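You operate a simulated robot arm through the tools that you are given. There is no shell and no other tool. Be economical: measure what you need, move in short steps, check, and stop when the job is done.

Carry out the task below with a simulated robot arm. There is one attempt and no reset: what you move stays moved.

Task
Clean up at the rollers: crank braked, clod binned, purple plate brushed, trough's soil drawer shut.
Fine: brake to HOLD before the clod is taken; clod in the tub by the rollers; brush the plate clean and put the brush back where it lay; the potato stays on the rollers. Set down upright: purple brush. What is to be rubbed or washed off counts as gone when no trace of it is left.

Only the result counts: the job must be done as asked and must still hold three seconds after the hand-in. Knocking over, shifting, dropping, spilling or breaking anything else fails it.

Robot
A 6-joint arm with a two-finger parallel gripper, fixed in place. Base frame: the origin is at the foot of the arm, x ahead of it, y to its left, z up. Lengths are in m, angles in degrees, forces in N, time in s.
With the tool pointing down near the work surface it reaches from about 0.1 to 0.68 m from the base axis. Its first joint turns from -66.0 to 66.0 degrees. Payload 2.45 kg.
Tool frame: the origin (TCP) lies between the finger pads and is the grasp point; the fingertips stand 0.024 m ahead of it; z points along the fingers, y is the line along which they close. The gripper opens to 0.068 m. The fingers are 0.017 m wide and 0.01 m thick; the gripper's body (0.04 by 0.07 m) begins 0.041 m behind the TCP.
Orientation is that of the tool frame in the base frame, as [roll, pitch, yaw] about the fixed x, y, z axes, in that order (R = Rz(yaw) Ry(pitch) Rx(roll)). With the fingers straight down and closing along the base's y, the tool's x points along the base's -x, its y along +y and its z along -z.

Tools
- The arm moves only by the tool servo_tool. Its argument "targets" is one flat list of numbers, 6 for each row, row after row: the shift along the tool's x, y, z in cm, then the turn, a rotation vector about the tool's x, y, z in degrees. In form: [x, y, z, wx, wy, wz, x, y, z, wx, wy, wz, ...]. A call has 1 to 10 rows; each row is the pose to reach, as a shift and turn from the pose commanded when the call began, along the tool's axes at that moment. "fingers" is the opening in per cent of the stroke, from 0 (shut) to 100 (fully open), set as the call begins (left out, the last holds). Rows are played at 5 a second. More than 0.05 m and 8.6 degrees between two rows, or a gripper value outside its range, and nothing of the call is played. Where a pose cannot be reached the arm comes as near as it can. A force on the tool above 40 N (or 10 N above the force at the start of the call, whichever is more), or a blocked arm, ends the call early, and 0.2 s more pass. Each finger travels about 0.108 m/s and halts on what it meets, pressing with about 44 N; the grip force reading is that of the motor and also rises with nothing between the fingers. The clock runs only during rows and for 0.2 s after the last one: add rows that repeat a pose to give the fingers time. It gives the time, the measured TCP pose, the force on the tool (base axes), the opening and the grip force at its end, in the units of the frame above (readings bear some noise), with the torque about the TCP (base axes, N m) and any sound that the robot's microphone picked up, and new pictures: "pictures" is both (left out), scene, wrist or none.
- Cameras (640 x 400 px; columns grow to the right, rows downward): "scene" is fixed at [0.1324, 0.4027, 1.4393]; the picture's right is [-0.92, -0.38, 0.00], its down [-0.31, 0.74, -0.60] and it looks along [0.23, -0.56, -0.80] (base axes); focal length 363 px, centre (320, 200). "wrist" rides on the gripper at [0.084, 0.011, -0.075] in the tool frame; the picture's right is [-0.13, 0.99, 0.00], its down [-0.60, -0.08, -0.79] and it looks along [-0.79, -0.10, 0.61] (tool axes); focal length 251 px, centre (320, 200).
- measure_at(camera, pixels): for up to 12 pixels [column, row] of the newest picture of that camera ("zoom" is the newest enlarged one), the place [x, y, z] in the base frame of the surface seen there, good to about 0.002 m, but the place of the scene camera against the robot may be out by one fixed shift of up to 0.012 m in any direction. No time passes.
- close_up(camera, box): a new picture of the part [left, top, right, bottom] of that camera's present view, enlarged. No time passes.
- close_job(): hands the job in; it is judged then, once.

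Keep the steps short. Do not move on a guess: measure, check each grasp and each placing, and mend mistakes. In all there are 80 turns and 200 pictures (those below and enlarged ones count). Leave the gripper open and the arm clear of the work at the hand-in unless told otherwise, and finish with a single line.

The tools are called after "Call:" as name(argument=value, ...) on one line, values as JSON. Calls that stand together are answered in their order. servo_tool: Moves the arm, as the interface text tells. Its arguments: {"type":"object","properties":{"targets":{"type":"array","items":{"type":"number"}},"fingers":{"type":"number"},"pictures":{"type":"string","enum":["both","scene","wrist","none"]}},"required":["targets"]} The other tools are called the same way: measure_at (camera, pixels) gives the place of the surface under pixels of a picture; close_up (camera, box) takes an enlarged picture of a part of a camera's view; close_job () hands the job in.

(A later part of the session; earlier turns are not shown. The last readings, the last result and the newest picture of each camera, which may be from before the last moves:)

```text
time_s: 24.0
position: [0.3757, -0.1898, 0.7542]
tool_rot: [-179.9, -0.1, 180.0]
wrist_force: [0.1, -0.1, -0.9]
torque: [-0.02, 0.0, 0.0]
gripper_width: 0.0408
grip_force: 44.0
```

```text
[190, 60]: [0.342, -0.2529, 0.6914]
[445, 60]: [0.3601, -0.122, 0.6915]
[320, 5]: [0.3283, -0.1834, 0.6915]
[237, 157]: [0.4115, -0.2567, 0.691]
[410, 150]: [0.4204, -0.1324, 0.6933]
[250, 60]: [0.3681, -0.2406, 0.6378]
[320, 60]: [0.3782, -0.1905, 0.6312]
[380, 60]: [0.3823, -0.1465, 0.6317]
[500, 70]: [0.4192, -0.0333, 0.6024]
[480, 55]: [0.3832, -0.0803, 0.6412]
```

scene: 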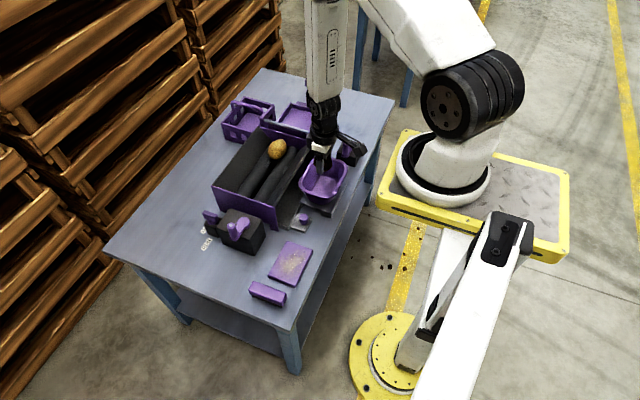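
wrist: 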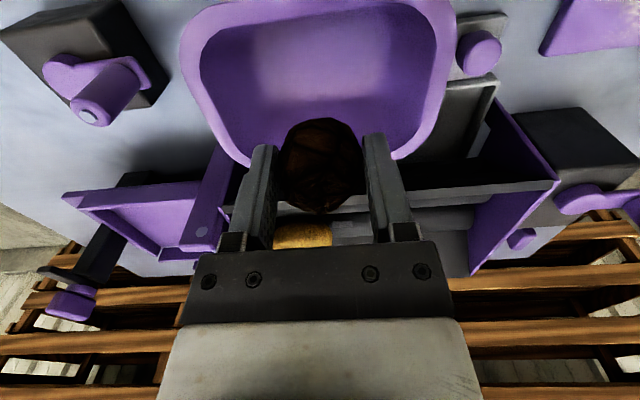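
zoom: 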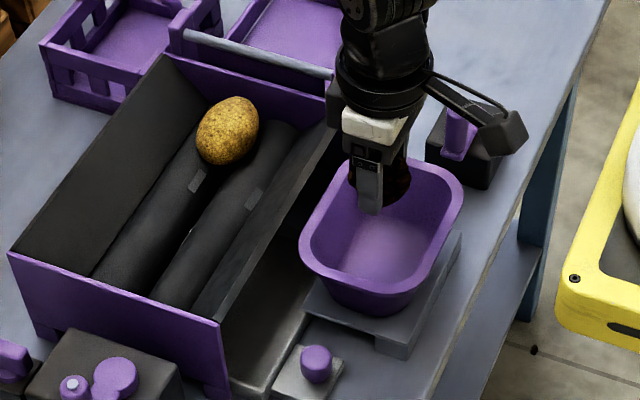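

Centred over the tub. Lowering to just above its floor and releasing.

Call:
servo_tool(targets=[0, 0, 3, 0, 0, 0, 0, 0, 6, 0, 0, 0, 0, 0, 7.8, 0, 0, 0, 0, 0, 7.8, 0, 0, 0], pictures="none")

Call:
servo_tool(targets=[0, 0, 0, 0, 0, 0, 0, 0, 0, 0, 0, 0, 0, 0, 0, 0, 0, 0, 0, 0, -4, 0, 0, 0, 0, 0, -8, 0, 0, 0, 0, 0, -12, 0, 0, 0, 0, 0, -12, 0, 0, 0], fingers=85)

Call:
close_up(camera="wrist", box=[160, 0, 480, 200])

```text
time_s: 25.0
position: [0.376, -0.1898, 0.6728]
tool_rot: [-180.0, 0.0, 180.0]
wrist_force: [0.0, -0.4, 0.1]
torque: [0.02, 0.01, -0.02]
gripper_width: 0.0405
grip_force: 43.6
```

```text
time_s: 26.6
position: [0.3742, -0.1906, 0.7947]
tool_rot: [180.0, 0.0, 180.0]
wrist_force: [-0.2, -0.2, 0.5]
torque: [-0.04, -0.02, 0.0]
gripper_width: 0.0579
grip_force: 0.2
```

scene: 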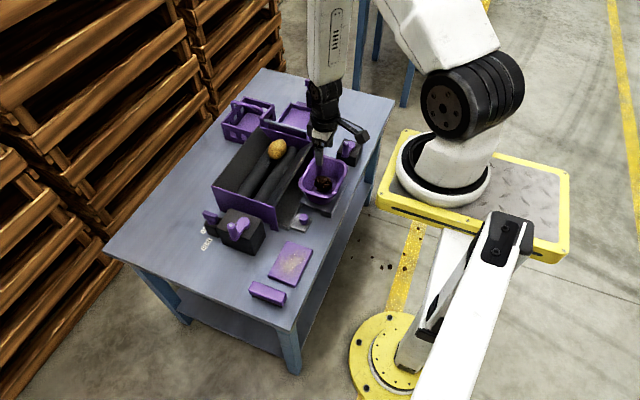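
wrist: 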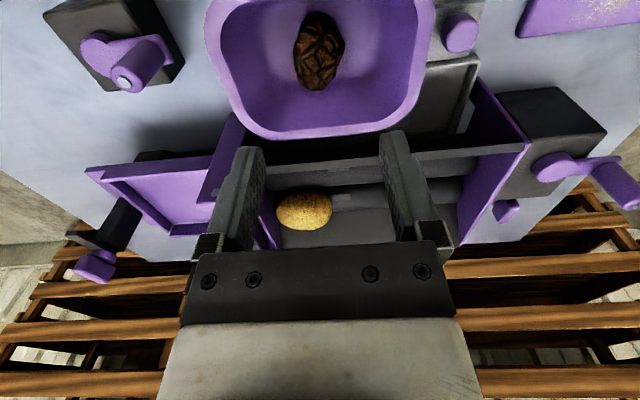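

```text
2.00 times, centred on (320, 100) of wrist
```

zoom: 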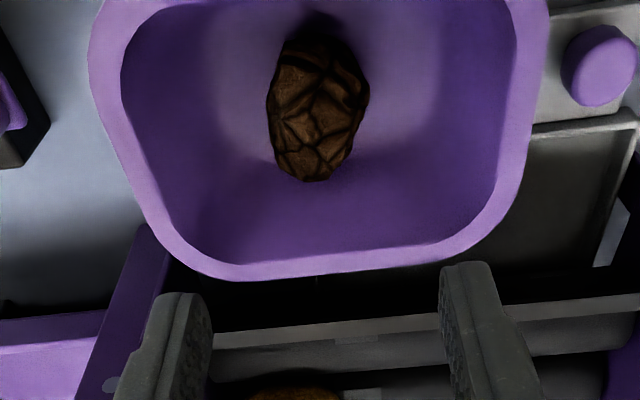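

Clod is in the tub. Next I'll inspect the soil drawer and its knob (wrist 460,32).

Call:
servo_tool(targets=[1, 4, -1, 0, 0, 0, 2, 8, -2, 0, 0, 0, 4, 11, -2, 0, 0, 0, 6, 13, -2, 0, 0, 0, 6, 13, -2, 0, 0, 0])

Call:
close_up(camera="wrist", box=[160, 0, 480, 200])

Call:
close_up(camera="scene", box=[260, 150, 370, 250])

```text
time_s: 27.8
position: [0.314, -0.0601, 0.814]
tool_rot: [-179.9, -0.1, 179.9]
wrist_force: [0.1, -0.7, 0.4]
torque: [0.02, 0.03, 0.03]
gripper_width: 0.0578
grip_force: 0.1
```

scene: 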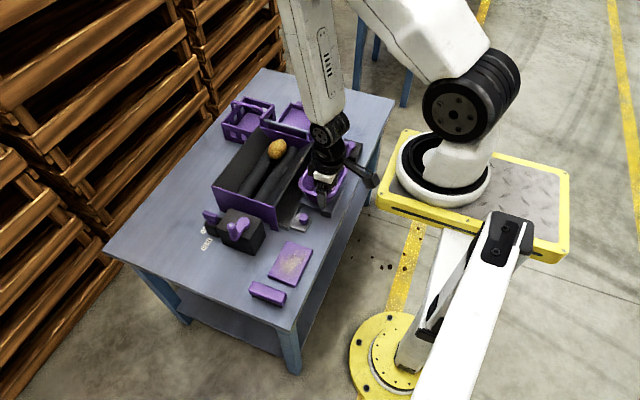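
wrist: 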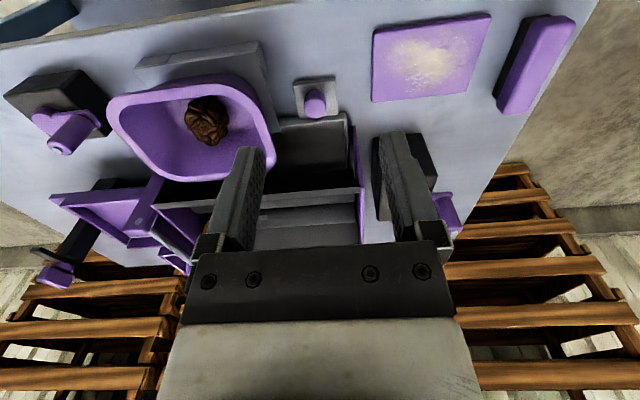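

```text
2.00 times, centred on (320, 100) of wrist
```

zoom: 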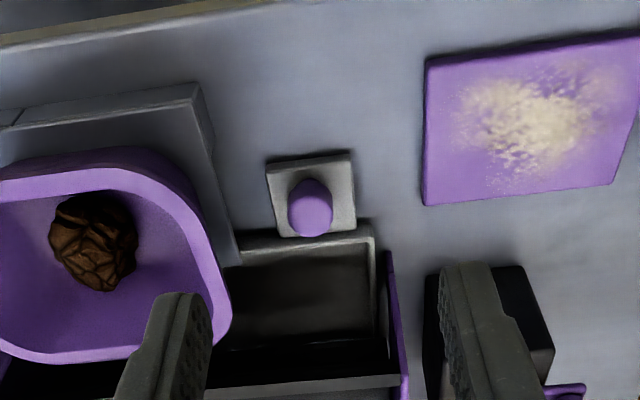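

```text
4.00 times, centred on (315, 200) of scene
```

zoom: 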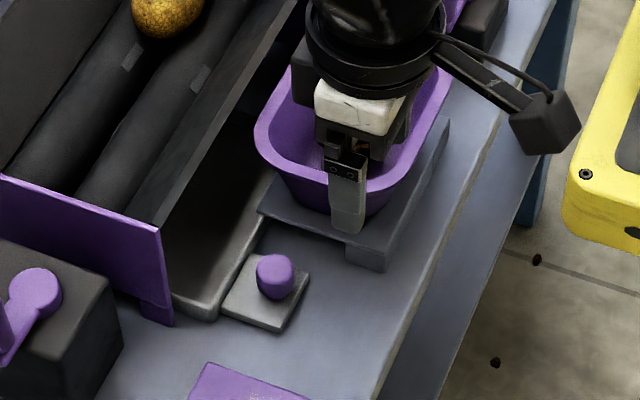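

Call:
measure_at(camera="wrist", pixels=[[315, 97], [315, 112], [300, 90], [332, 85], [330, 110], [310, 119], [340, 119], [346, 140], [350, 160], [310, 150], [285, 125], [275, 150]])

Call:
measure_at(camera="wrist", pixels=[[260, 55], [145, 65], [200, 52], [268, 80], [265, 45], [373, 50], [372, 100], [465, 92], [490, 20], [300, 80], [338, 78], [320, 130]])

Call:
close_up(camera="wrist", box=[240, 50, 380, 190])

```text
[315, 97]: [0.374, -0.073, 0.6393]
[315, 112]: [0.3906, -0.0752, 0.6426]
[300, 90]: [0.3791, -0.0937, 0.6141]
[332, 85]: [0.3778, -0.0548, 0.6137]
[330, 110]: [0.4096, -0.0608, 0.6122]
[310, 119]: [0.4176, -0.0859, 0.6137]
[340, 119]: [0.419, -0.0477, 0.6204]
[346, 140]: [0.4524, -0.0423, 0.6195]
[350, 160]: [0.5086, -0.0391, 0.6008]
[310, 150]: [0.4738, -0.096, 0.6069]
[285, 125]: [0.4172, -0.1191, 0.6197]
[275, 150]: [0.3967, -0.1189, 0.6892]
```

```text
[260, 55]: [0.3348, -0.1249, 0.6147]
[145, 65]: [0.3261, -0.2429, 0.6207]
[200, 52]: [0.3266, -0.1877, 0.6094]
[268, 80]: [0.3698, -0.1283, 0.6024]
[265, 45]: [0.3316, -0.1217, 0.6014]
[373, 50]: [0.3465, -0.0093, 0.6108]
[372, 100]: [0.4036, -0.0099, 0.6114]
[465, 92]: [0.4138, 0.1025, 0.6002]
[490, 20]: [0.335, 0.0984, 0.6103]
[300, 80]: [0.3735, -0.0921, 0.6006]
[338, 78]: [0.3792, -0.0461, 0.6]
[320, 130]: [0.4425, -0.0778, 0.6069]
```

```text
2.86 times, centred on (310, 120) of wrist
```

zoom: 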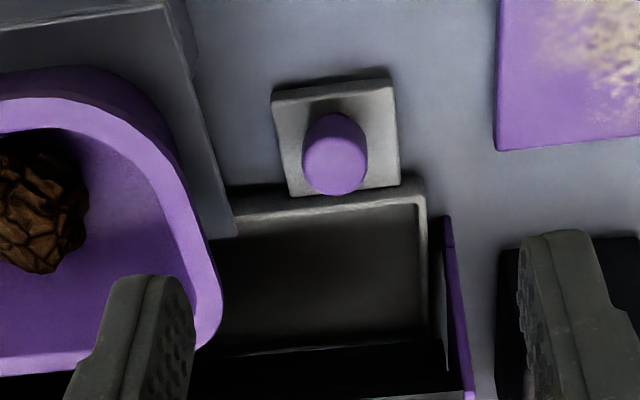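

Drawer tray is open toward -x, with its front lip at x≈0.417 and its knob at (0.384,-0.073), z 0.614–0.642. It shuts by pushing +x. I'll shut the fingers, tilt 20° so the body clears the trough wall, and go behind the knob.

Call:
servo_tool(targets=[-0.7, -0.4, 2, 0, -7, 0, -1.4, -0.8, 4, 0, -14, 0, -2.1, -1.1, 7, 0, -20, 0, -2.1, -1.1, 9.4, 0, -20, 0, -2.1, -1.1, 9.4, 0, -20, 0], fingers=0)

Call:
close_up(camera="scene", box=[260, 150, 370, 250])

```text
time_s: 29.0
position: [0.3367, -0.072, 0.7209]
tool_rot: [-180.0, 20.1, 180.0]
wrist_force: [0.3, 0.3, 1.2]
torque: [0.01, -0.02, 0.0]
gripper_width: 0.0
grip_force: 23.8
```

scene: 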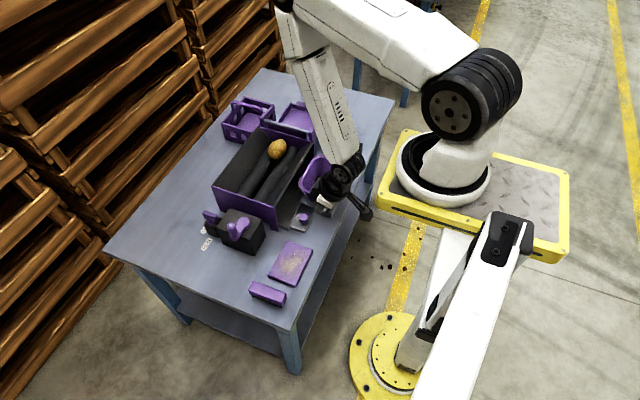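
wrist: 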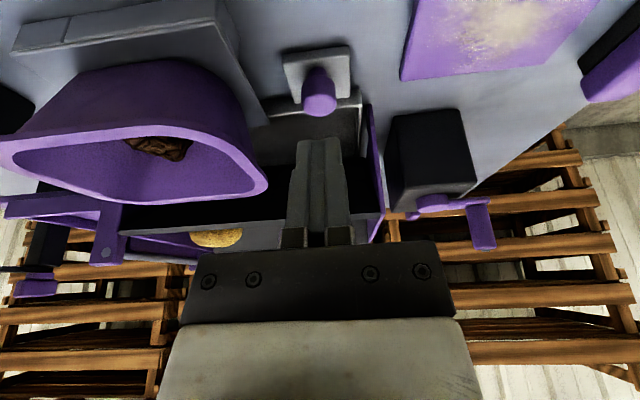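

```text
4.00 times, centred on (315, 200) of scene
```

zoom: 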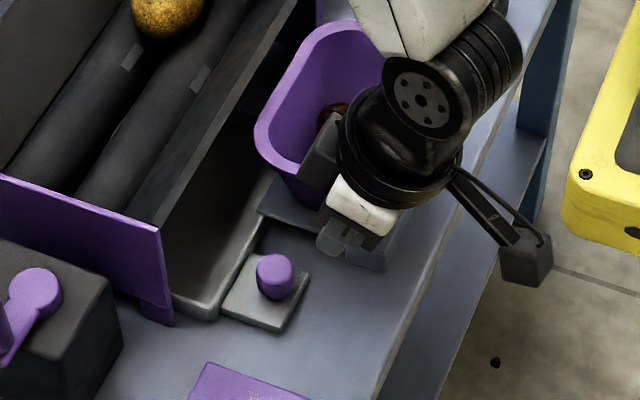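

Call:
measure_at(camera="wrist", pixels=[[308, 85], [320, 72], [332, 85], [319, 105], [290, 60], [346, 55], [262, 175], [240, 150], [360, 100]])

Call:
servo_tool(targets=[0.85, 0.3, 2.35, 0, 0, 0, 1.7, 0.3, 4.7, 0, 0, 0, 2.56, 0.3, 7.05, 0, 0, 0, 2.56, 0.3, 7.05, 0, 0, 0])

Call:
close_up(camera="scene", box=[260, 150, 370, 250])

```text
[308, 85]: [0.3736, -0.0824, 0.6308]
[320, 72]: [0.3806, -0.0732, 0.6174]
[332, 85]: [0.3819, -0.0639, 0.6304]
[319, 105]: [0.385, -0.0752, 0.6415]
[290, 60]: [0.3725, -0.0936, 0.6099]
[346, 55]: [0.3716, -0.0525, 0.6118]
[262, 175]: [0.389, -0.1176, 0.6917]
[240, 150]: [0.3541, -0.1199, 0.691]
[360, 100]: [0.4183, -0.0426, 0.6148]
```

```text
time_s: 30.0
position: [0.3399, -0.0692, 0.6446]
tool_rot: [179.9, 19.9, 180.0]
wrist_force: [0.9, -1.1, 0.7]
torque: [-0.01, 0.01, 0.02]
gripper_width: 0.0
grip_force: 23.9
```

scene: 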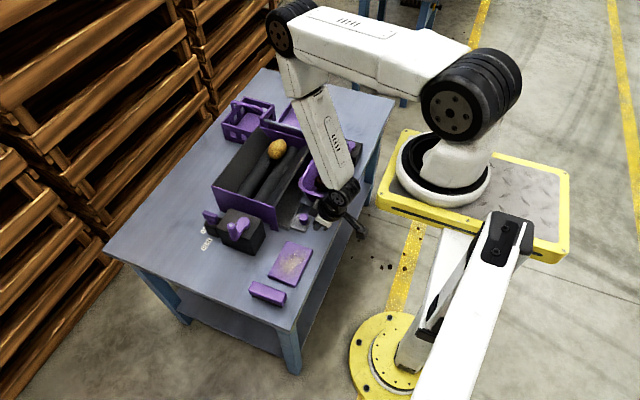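
wrist: 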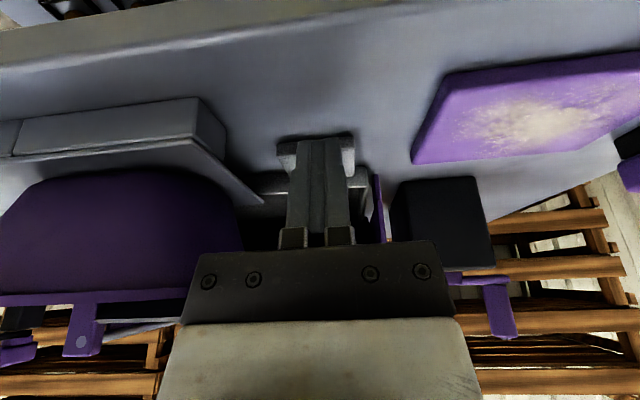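

```text
4.00 times, centred on (315, 200) of scene
```

zoom: 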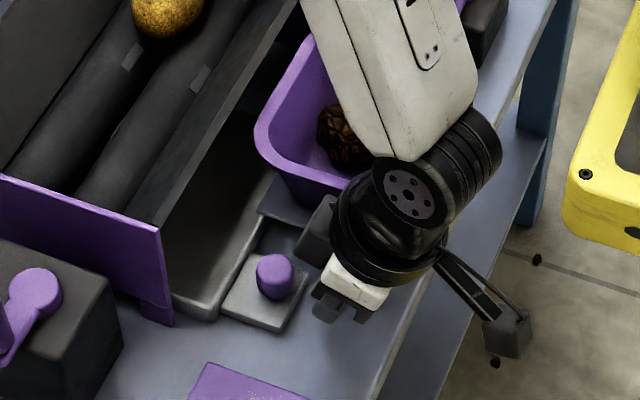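

The forearm looks close to the tub; I'll measure the clearance before pushing.

Call:
measure_at(camera="zoom", pixels=[[345, 90], [365, 140], [330, 60], [385, 160], [370, 180], [310, 235], [335, 210], [275, 150], [330, 195]])

```text
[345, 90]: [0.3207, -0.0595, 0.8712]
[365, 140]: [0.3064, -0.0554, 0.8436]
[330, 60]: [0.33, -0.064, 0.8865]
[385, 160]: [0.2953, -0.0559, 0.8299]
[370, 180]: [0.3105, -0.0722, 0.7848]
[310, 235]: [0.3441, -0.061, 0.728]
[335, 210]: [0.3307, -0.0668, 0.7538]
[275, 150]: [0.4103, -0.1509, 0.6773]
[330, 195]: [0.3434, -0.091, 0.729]
```

Clearances fine. Pushing +x gently by 3 cm.

Call:
servo_tool(targets=[-0.94, 0, 0.34, 0, 0, 0, -1.41, 0, 0.51, 0, 0, 0, -1.88, 0, 0.68, 0, 0, 0, -2.35, 0, 0.85, 0, 0, 0, -2.82, 0, 1.03, 0, 0, 0])

Call:
close_up(camera="scene", box=[260, 150, 370, 250])

```text
time_s: 31.2
position: [0.3682, -0.0687, 0.645]
tool_rot: [-179.9, 20.0, -180.0]
wrist_force: [-1.8, -0.4, -0.4]
torque: [-0.03, 0.03, -0.02]
gripper_width: 0.0
grip_force: 23.5
```

scene: 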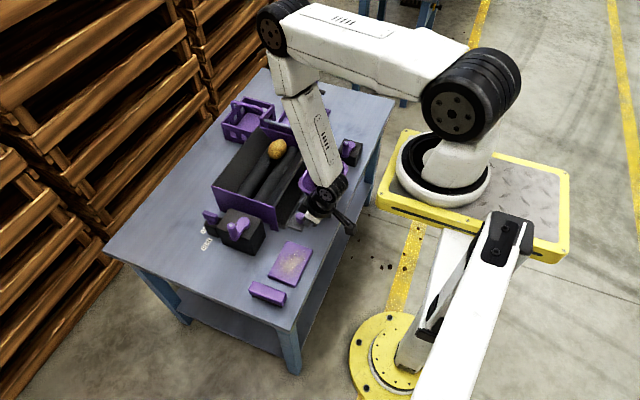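
wrist: 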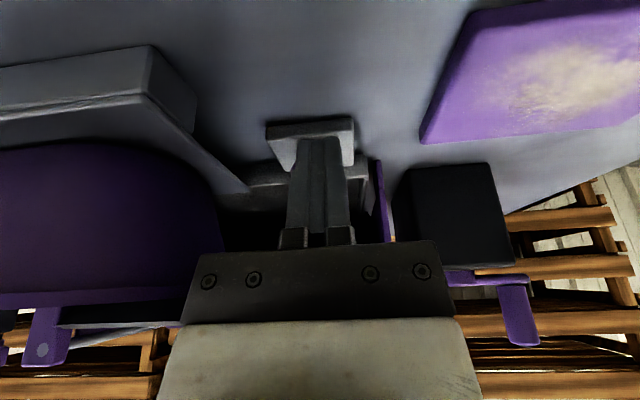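

```text
4.00 times, centred on (315, 200) of scene
```

zoom: 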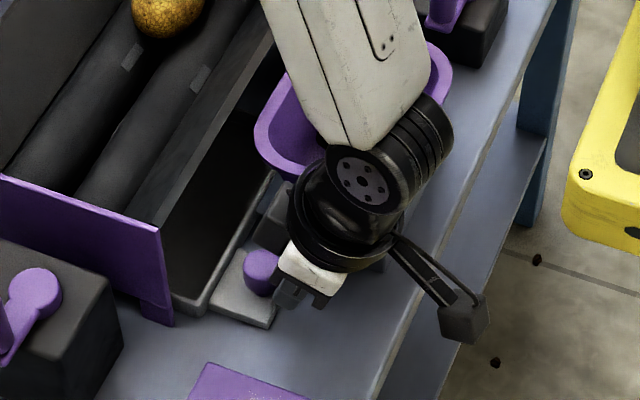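

The drawer slides with about 2 N. Pushing on another 3 cm.

Call:
servo_tool(targets=[-0.47, 0, 0.17, 0, 0, 0, -0.94, 0, 0.34, 0, 0, 0, -1.41, 0, 0.51, 0, 0, 0, -1.88, 0, 0.68, 0, 0, 0, -2.35, 0, 0.85, 0, 0, 0, -2.82, 0, 1.03, 0, 0, 0])

Call:
close_up(camera="scene", box=[260, 150, 370, 250])

```text
time_s: 32.6
position: [0.3979, -0.0676, 0.6467]
tool_rot: [-180.0, 20.0, 180.0]
wrist_force: [0.2, 0.6, 0.4]
torque: [-0.01, -0.01, 0.02]
gripper_width: 0.0
grip_force: 23.4
```

scene: 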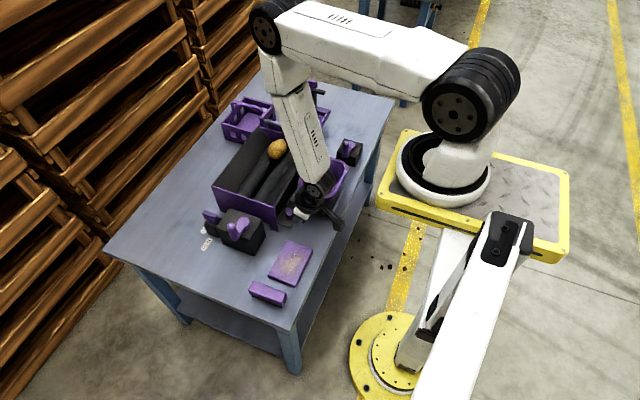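
wrist: 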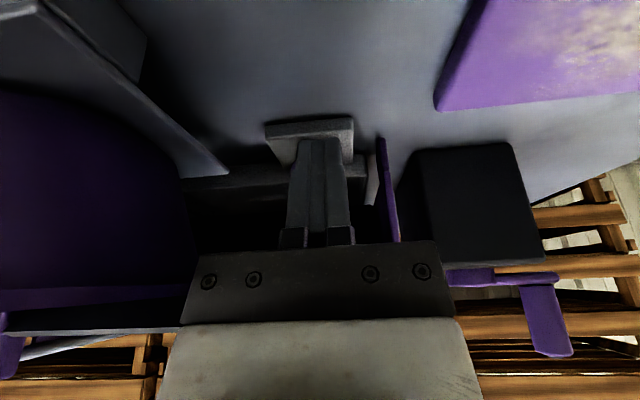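

```text
4.00 times, centred on (315, 200) of scene
```

zoom: 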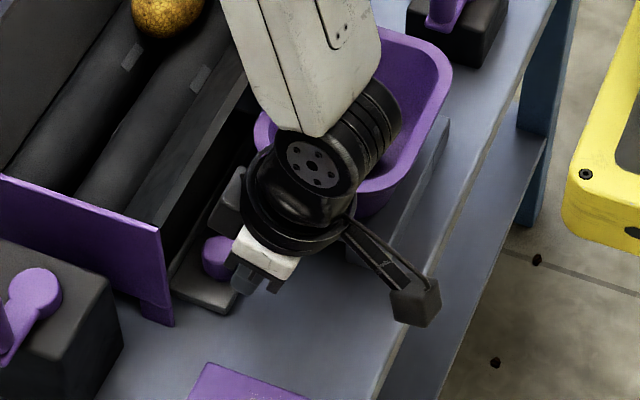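

Still sliding freely; the body has about 3.5 cm to the trough wall (x≈0.44). Pushing 2 cm more in small steps.

Call:
servo_tool(targets=[-0.38, 0, 0.14, 0, 0, 0, -0.75, 0, 0.27, 0, 0, 0, -1.13, 0, 0.41, 0, 0, 0, -1.5, 0, 0.55, 0, 0, 0, -1.88, 0, 0.68, 0, 0, 0])

Call:
close_up(camera="scene", box=[260, 150, 370, 250])

```text
time_s: 33.8
position: [0.4111, -0.0674, 0.6435]
tool_rot: [179.7, 18.9, 179.7]
wrist_force: [-27.9, -1.4, -3.8]
torque: [0.0, 0.59, -0.18]
gripper_width: 0.0002
grip_force: 23.5
```

scene: 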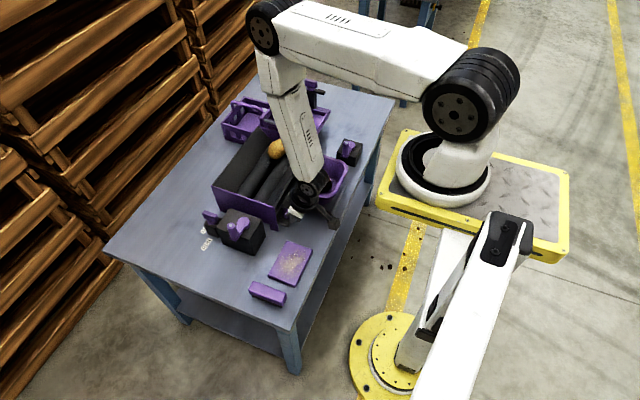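
wrist: 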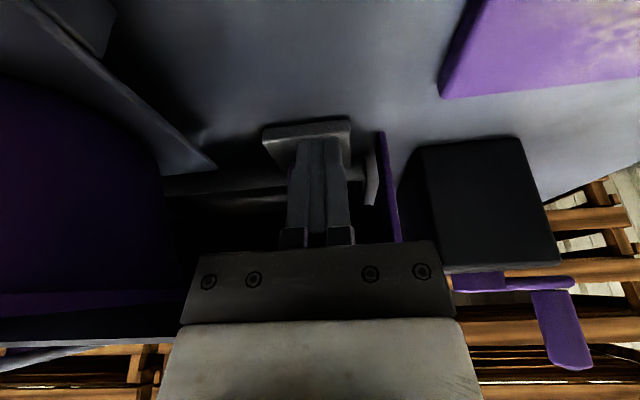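

```text
4.00 times, centred on (315, 200) of scene
```

zoom: 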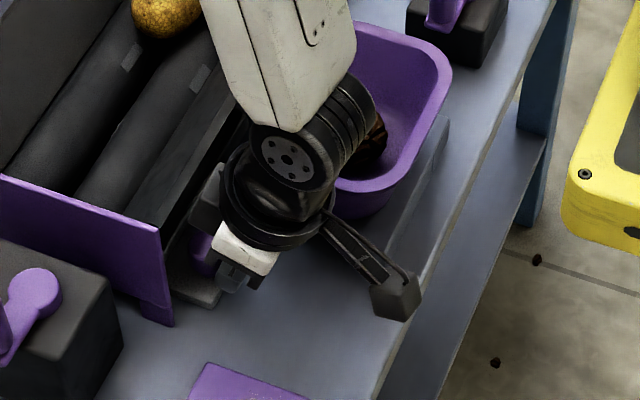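

Resistance 28 N, acting 21 mm below the TCP, which is the knob contact: the drawer has reached its stop. Backing off, rising, and checking.

Call:
servo_tool(targets=[1.5, 0, -0.55, 0, 0, 0, 4, 0, -1.5, 0, 0, 0, 4.7, 0, -5.3, 0, 0, 0, 3.5, 0, -9.5, 0, 0, 0, 3.5, 0, -13.5, 0, 0, 0, 3.5, 0, -17.5, 0, 0, 0, 3.5, 0, -17.5, 0, 0, 0])

Call:
close_up(camera="scene", box=[230, 140, 370, 260])

Call:
close_up(camera="wrist", box=[200, 0, 440, 180])

```text
time_s: 35.4
position: [0.325, -0.0674, 0.7985]
tool_rot: [180.0, 20.0, 180.0]
wrist_force: [0.3, 0.7, 0.7]
torque: [0.04, 0.0, -0.02]
gripper_width: 0.0
grip_force: 23.6
```

scene: 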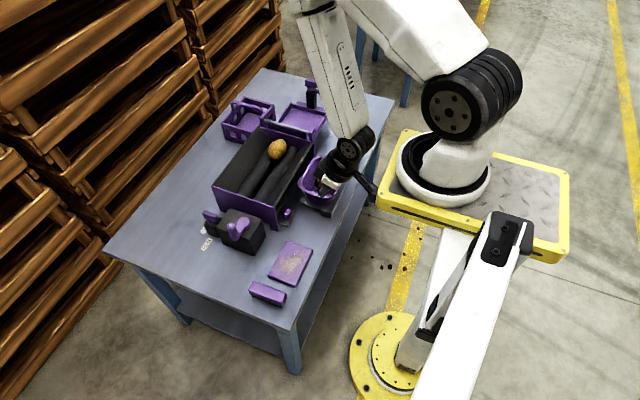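
wrist: 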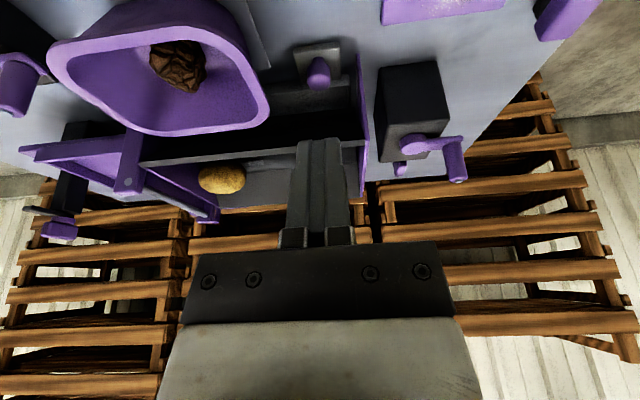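

```text
3.33 times, centred on (300, 200) of scene
```

zoom: 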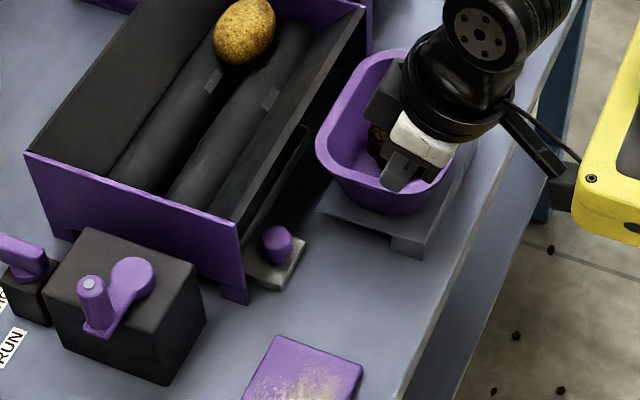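

```text
2.22 times, centred on (320, 90) of wrist
```

zoom: 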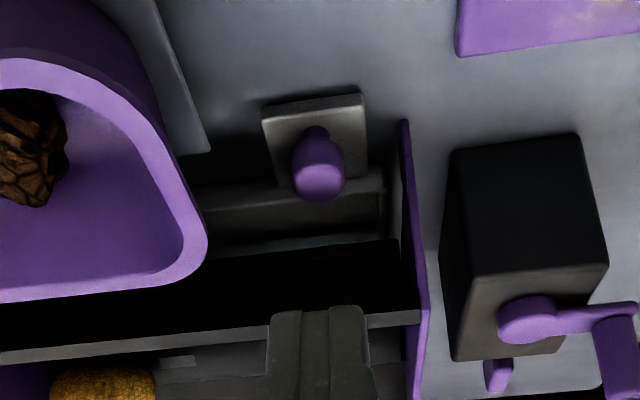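

Call:
measure_at(camera="wrist", pixels=[[319, 73], [303, 45], [318, 85], [340, 80], [270, 150], [355, 52], [280, 85], [200, 20]])

Call:
measure_at(camera="scene", pixels=[[286, 211], [302, 226], [300, 221], [320, 205], [302, 230], [305, 180], [311, 150], [289, 222]])

```text
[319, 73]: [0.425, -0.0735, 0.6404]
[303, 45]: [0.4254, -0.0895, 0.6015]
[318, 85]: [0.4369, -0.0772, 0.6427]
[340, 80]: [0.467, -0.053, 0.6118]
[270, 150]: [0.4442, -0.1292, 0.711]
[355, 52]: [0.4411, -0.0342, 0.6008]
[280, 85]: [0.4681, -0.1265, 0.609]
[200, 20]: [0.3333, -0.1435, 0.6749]
```

```text
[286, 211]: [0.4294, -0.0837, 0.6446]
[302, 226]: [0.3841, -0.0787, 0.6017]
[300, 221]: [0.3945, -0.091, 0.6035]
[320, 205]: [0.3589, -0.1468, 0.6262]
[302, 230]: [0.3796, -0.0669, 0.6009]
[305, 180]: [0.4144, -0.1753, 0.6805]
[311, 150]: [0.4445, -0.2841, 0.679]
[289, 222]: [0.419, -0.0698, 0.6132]
```

The drawer travelled 5 cm to a hard stop; tub and potato undisturbed. Now to the brush and plate: untilt and move for a view.

Call:
servo_tool(targets=[0.3, 4, -1, 0, 5, 0, 0.8, 8.5, -2, 0, 10, 0, 1.2, 13, -2.7, 0, 15, 0, 1.67, 17.5, -2.73, 0, 20, 0, 1.67, 18.7, -2.73, 0, 20, 0, 1.67, 18.7, -2.73, 0, 20, 0], fingers=100)

Call:
close_up(camera="scene", box=[230, 225, 330, 315])

Call:
close_up(camera="wrist", box=[200, 0, 440, 180])

```text
time_s: 36.8
position: [0.3016, 0.118, 0.8196]
tool_rot: [-180.0, 0.0, 180.0]
wrist_force: [0.5, 1.0, 1.1]
torque: [0.0, -0.01, -0.03]
gripper_width: 0.0678
grip_force: 0.1
out of reach, approached as far as the arm can: row 2
```

scene: 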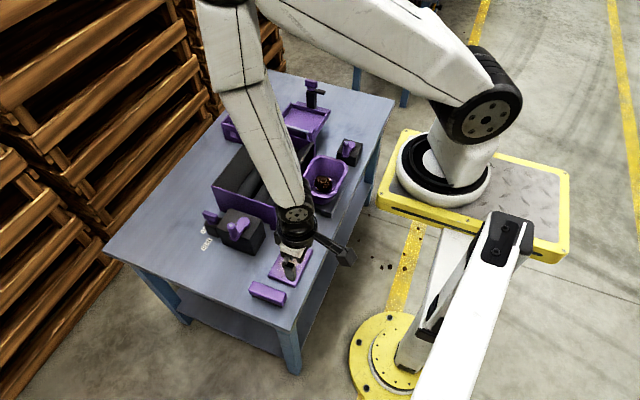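
wrist: 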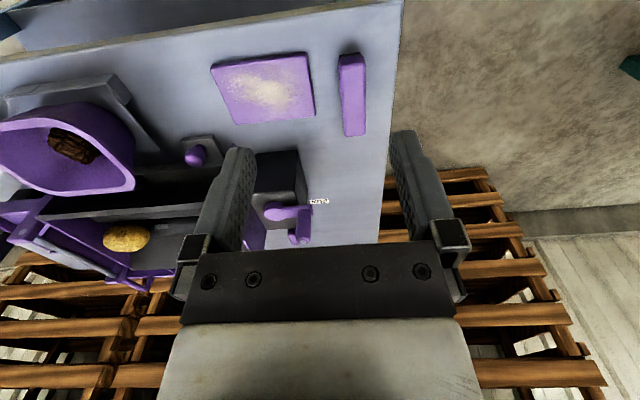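

```text
4.44 times, centred on (280, 270) of scene
```

zoom: 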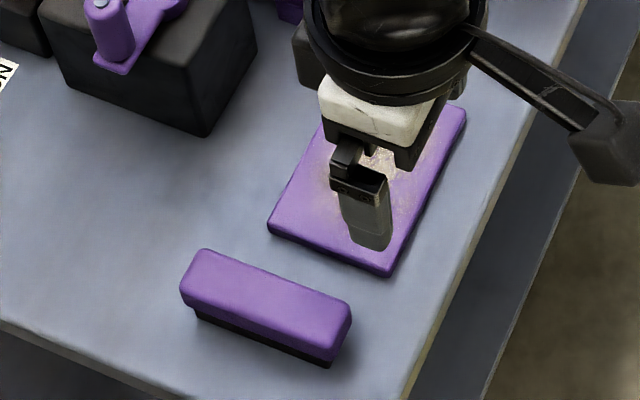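

```text
2.22 times, centred on (320, 90) of wrist
```

zoom: 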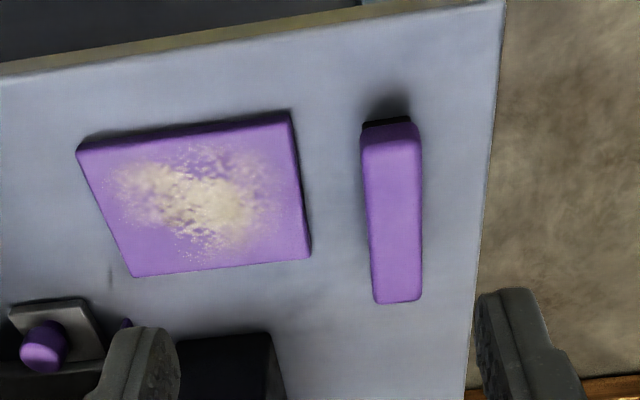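

Call:
measure_at(camera="zoom", pixels=[[365, 150], [418, 148], [376, 298], [418, 296], [392, 220], [370, 122], [82, 150], [288, 116], [306, 255], [138, 272], [200, 200], [385, 112]])

Call:
measure_at(camera="zoom", pixels=[[110, 180], [260, 150], [290, 190], [230, 260], [180, 255], [130, 220], [270, 210], [200, 140]])

```text
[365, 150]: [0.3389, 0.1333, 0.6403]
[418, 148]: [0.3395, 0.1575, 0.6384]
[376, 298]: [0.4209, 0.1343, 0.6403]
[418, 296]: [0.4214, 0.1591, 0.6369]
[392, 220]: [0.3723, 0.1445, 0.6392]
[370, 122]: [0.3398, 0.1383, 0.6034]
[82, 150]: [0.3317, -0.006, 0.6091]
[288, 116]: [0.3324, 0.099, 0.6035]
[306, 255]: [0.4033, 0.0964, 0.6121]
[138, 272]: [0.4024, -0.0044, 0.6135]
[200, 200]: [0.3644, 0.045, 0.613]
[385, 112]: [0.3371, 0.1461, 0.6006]
```

```text
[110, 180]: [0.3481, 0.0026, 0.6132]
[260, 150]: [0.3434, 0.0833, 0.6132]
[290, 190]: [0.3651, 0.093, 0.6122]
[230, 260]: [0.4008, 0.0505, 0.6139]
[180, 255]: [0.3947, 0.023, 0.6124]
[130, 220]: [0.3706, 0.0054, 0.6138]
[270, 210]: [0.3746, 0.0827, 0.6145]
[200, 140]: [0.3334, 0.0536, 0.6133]
```

Brush: x 0.336–0.423, y 0.133–0.159, top 0.640, along x. Plate: x 0.331–0.405, y -0.007–0.099, top 0.613. Moving above the brush with a 45 mm opening.

Call:
servo_tool(targets=[-2.5, 1, 3, 0, 0, 0, -5, 2, 6, 0, 0, 0, -7.75, 2.8, 9, 0, 0, 0, -7.75, 2.8, 12, 0, 0, 0, -7.75, 2.8, 12, 0, 0, 0], fingers=66)

Call:
close_up(camera="scene", box=[230, 225, 330, 315])

```text
time_s: 38.0
position: [0.3785, 0.1459, 0.6964]
tool_rot: [179.9, 0.1, -180.0]
wrist_force: [-0.5, 0.7, -0.4]
torque: [0.0, -0.01, 0.02]
gripper_width: 0.045
grip_force: 0.0
```

scene: 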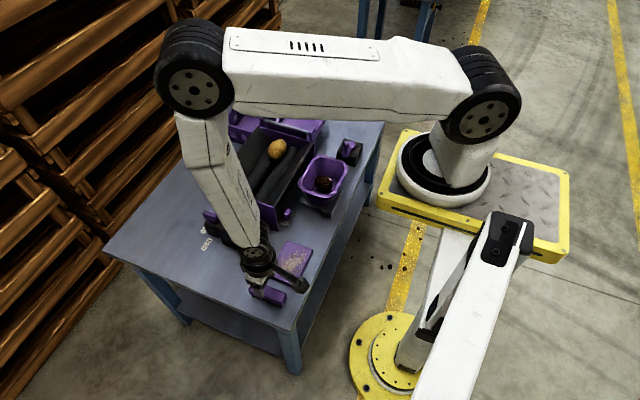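
wrist: 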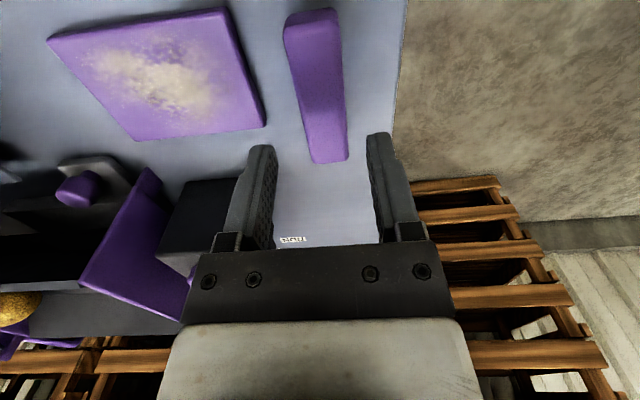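

```text
4.44 times, centred on (280, 270) of scene
```

zoom: 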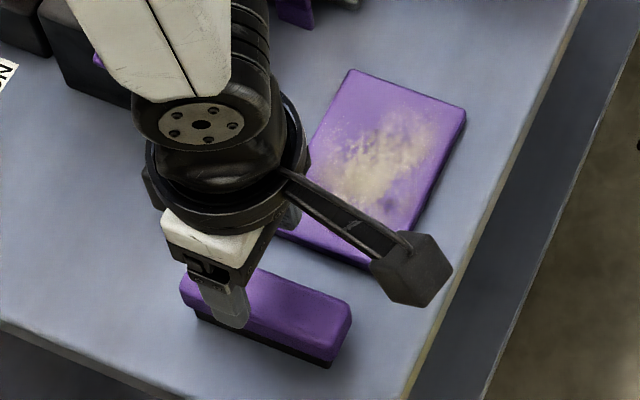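

Call:
measure_at(camera="wrist", pixels=[[290, 30], [338, 25], [313, 155], [343, 152], [316, 90], [327, 160], [310, 20], [240, 15], [263, 122], [135, 138], [50, 40]])

```text
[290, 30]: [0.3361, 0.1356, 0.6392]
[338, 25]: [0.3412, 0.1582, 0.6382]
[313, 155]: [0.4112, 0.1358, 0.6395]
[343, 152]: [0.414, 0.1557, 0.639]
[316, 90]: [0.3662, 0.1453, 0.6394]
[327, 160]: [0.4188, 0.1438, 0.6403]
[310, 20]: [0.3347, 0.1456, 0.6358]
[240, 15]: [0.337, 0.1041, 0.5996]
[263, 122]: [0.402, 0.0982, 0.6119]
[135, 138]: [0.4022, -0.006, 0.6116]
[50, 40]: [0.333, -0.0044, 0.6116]
```

Centred. Descending to z≈0.632 and closing on the handle.

Call:
servo_tool(targets=[0, 0, 3, 0, 0, 0, 0, 0, 5.5, 0, 0, 0, 0, 0, 6.4, 0, 0, 0, 0, 0, 6.4, 0, 0, 0], pictures="none")

Call:
servo_tool(targets=[0, 0, 0, 0, 0, 0, 0, 0, 0, 0, 0, 0, 0, 0, 0, 0, 0, 0], fingers=0)

```text
time_s: 39.0
position: [0.3774, 0.1457, 0.633]
tool_rot: [180.0, 0.0, -180.0]
wrist_force: [0.2, -0.4, 0.6]
torque: [-0.02, 0.0, 0.01]
gripper_width: 0.045
grip_force: 0.1
```

```text
time_s: 39.8
position: [0.3779, 0.1461, 0.6349]
tool_rot: [179.9, 0.1, -179.9]
wrist_force: [-0.1, -0.6, 0.6]
torque: [-0.04, -0.02, 0.0]
gripper_width: 0.0272
grip_force: 42.1
```

scene: 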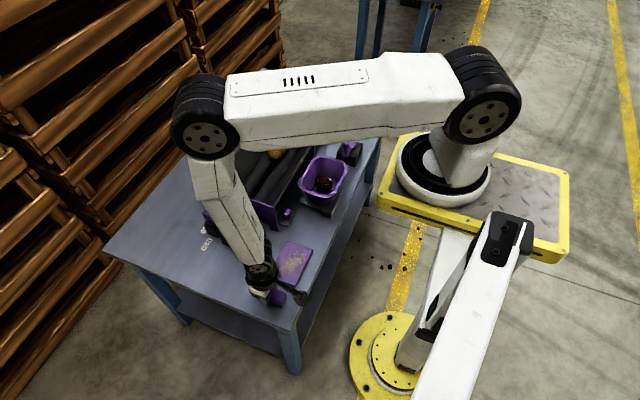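
wrist: 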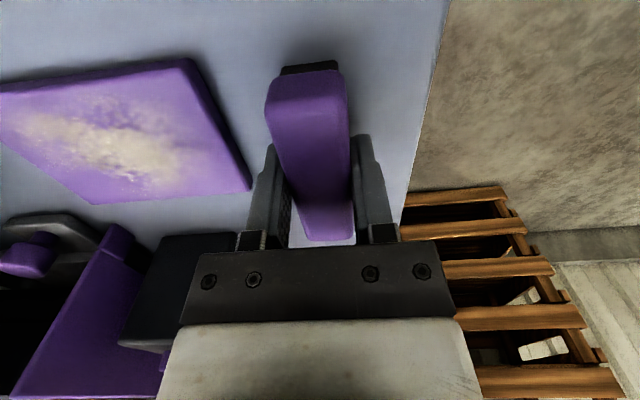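

Gripped at 27 mm. Lifting 5 cm and moving over the plate's near-brush end, hovering 1 cm above it.

Call:
servo_tool(targets=[0, 0, -2.5, 0, 0, 0, 0, 0, -5, 0, 0, 0, 0.5, -3, -5, 0, 0, 0, 0.9, -6, -5, 0, 0, 0, 0.9, -6, -2.5, 0, 0, 0, 0.9, -6, -2.5, 0, 0, 0])

Call:
close_up(camera="scene", box=[230, 225, 330, 315])

```text
time_s: 41.2
position: [0.3697, 0.0875, 0.6597]
tool_rot: [180.0, 0.0, -180.0]
wrist_force: [0.3, -0.8, -0.4]
torque: [0.03, 0.0, 0.01]
gripper_width: 0.0271
grip_force: 42.2
```

scene: 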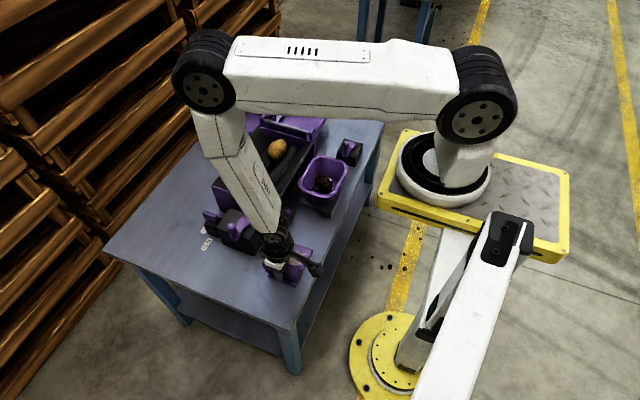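
wrist: 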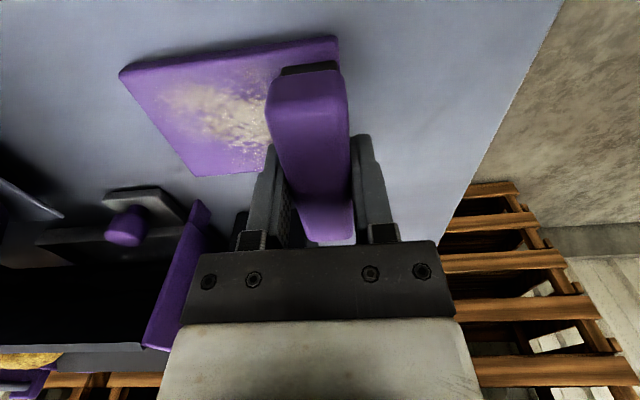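

```text
4.44 times, centred on (280, 270) of scene
```

zoom: 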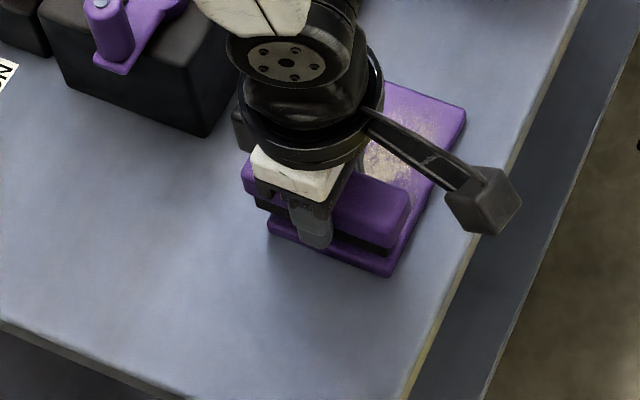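

Lowering slowly to contact.

Call:
servo_tool(targets=[0, 0, 0.6, 0, 0, 0, 0, 0, 1.0, 0, 0, 0, 0, 0, 1.2, 0, 0, 0, 0, 0, 1.2, 0, 0, 0], pictures="none")

Call:
servo_tool(targets=[0, 0, 0.1, 0, 0, 0, 0, 0, 0.2, 0, 0, 0, 0, 0, 0.2, 0, 0, 0])

```text
time_s: 42.2
position: [0.3703, 0.0853, 0.6477]
tool_rot: [-180.0, 0.0, -180.0]
wrist_force: [0.1, 0.1, -1.3]
torque: [-0.03, -0.01, 0.02]
gripper_width: 0.0271
grip_force: 42.1
```

```text
time_s: 43.0
position: [0.3685, 0.0855, 0.6453]
tool_rot: [-179.9, 0.0, -179.8]
wrist_force: [-3.4, 3.9, 28.6]
torque: [0.13, 0.29, -0.02]
gripper_width: 0.0272
grip_force: 41.9
```

scene: 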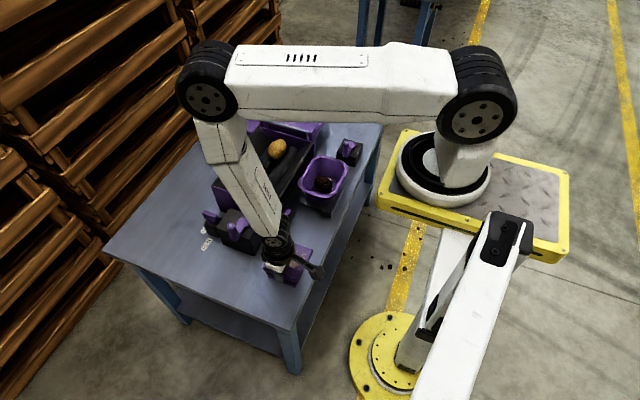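
wrist: 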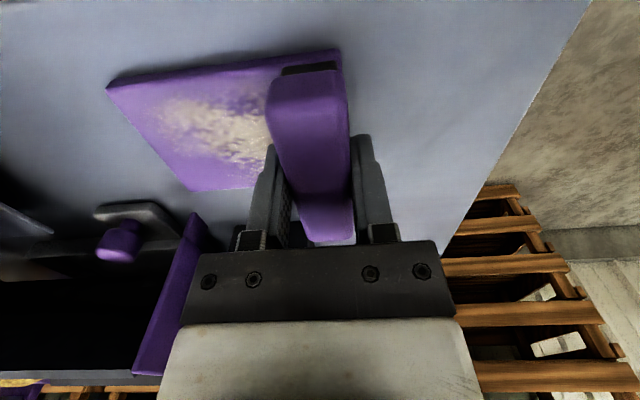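

28 N is firmer than needed; easing off by 1 mm before sweeping.

Call:
servo_tool(targets=[0, 0, -0.1, 0, 0, 0, 0, 0, -0.1, 0, 0, 0], pictures="none")

```text
time_s: 43.6
position: [0.3692, 0.0864, 0.6465]
tool_rot: [-180.0, 0.0, -180.0]
wrist_force: [0.1, 1.0, -0.4]
torque: [-0.01, 0.02, -0.01]
gripper_width: 0.0271
grip_force: 41.9
```

No load at this height; pressing 0.5 mm and sweeping slowly along -y.

Call:
servo_tool(targets=[0, 0, 0.05, 0, 0, 0, 0, -1, 0.05, 0, 0, 0, 0, -2, 0.05, 0, 0, 0, 0, -3, 0.05, 0, 0, 0, 0, -4, 0.05, 0, 0, 0])

Call:
close_up(camera="wrist", box=[80, 0, 440, 220])

```text
time_s: 44.8
position: [0.3695, 0.0463, 0.646]
tool_rot: [180.0, -0.1, 180.0]
wrist_force: [-1.0, 0.5, 0.2]
torque: [0.01, 0.01, 0.02]
gripper_width: 0.0271
grip_force: 41.6
```

scene: 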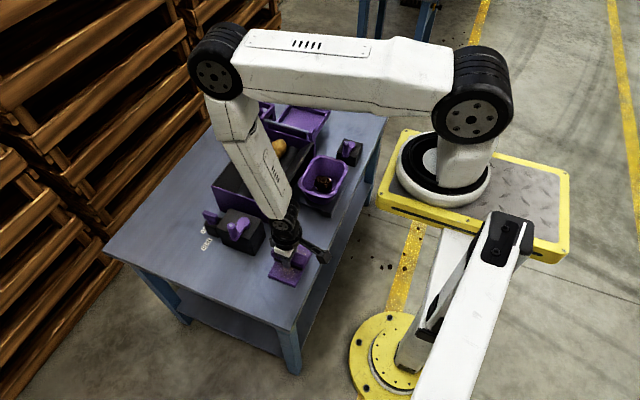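
wrist: 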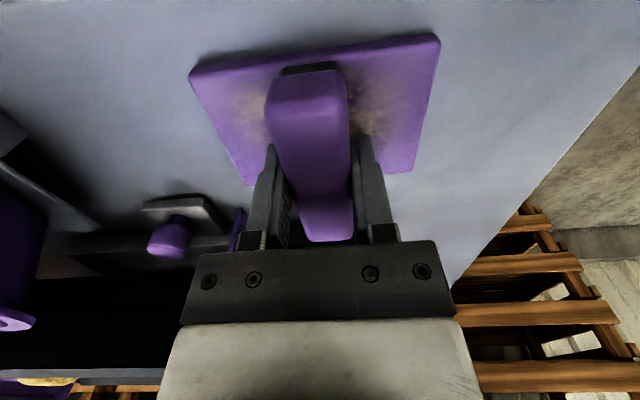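

```text
1.78 times, centred on (260, 110) of wrist
```

zoom: 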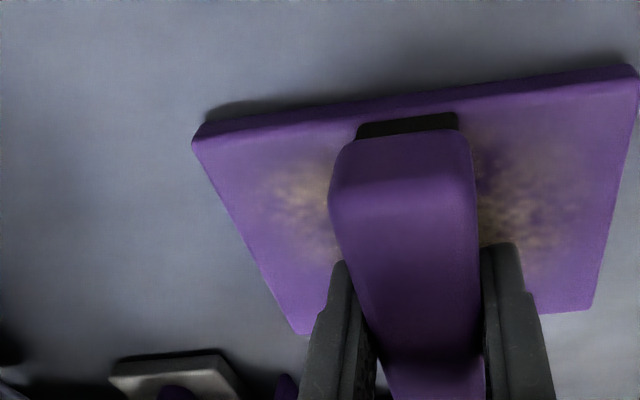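

The dirt is fading. Continuing the stroke and back, with 0.3 mm more press.

Call:
servo_tool(targets=[0, -1.5, 0.03, 0, 0, 0, 0, -3, 0.03, 0, 0, 0, 0, -4.3, 0.03, 0, 0, 0, 0, -3, 0.03, 0, 0, 0, 0, -1.5, 0.03, 0, 0, 0, 0, 0, 0.03, 0, 0, 0, 0, 1.5, 0.03, 0, 0, 0, 0, 3, 0.03, 0, 0, 0, 0, 4.3, 0.03, 0, 0, 0])

Call:
servo_tool(targets=[0, -1.5, 0, 0, 0, 0, 0, -3, 0, 0, 0, 0, 0, -4.5, 0, 0, 0, 0, 0, -6, 0, 0, 0, 0, 0, -7.5, 0, 0, 0, 0, 0, -8.6, 0, 0, 0, 0, 0, -7, 0, 0, 0, 0, 0, -5.5, 0, 0, 0, 0, 0, -4.3, 0, 0, 0, 0])

Call:
close_up(camera="wrist", box=[80, 0, 440, 220])

```text
time_s: 46.8
position: [0.3691, 0.0876, 0.6466]
tool_rot: [180.0, -0.1, -180.0]
wrist_force: [0.8, -5.7, 12.7]
torque: [-0.16, 0.01, 0.01]
gripper_width: 0.0272
grip_force: 41.9
```

scene: 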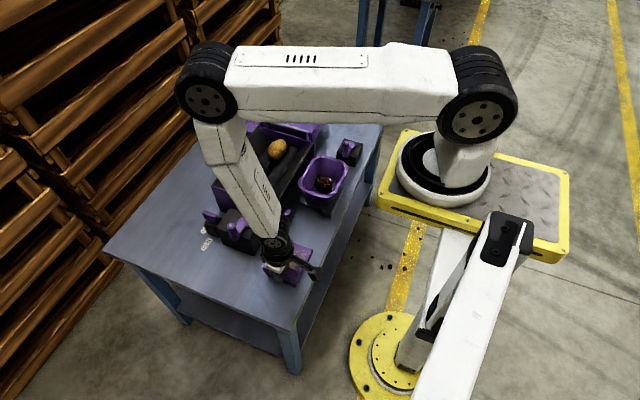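
wrist: 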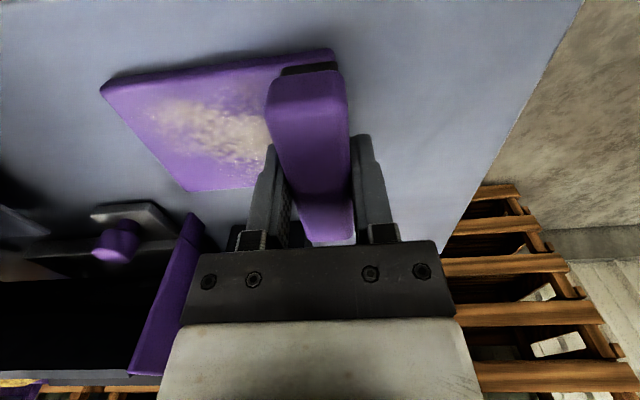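

```text
time_s: 48.8
position: [0.3697, 0.0478, 0.6458]
tool_rot: [-180.0, -0.1, -180.0]
wrist_force: [-0.2, -3.1, 6.6]
torque: [-0.09, -0.26, -0.13]
gripper_width: 0.0272
grip_force: 42.0
```

scene: 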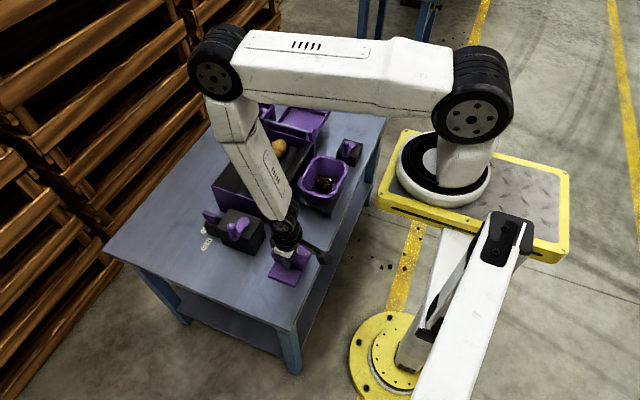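
wrist: 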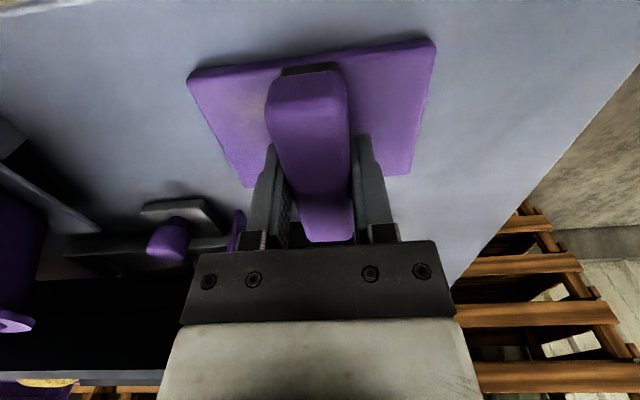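

```text
1.78 times, centred on (260, 110) of wrist
```

zoom: 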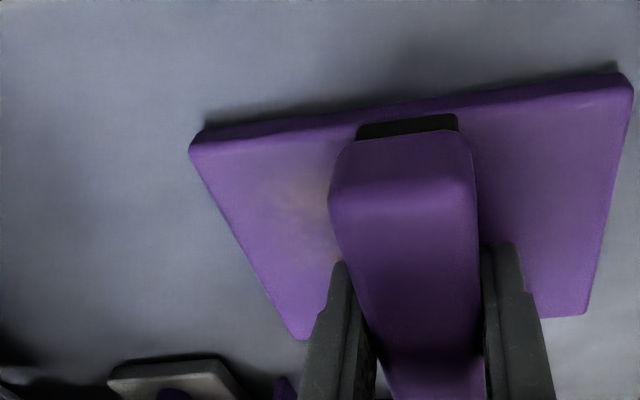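

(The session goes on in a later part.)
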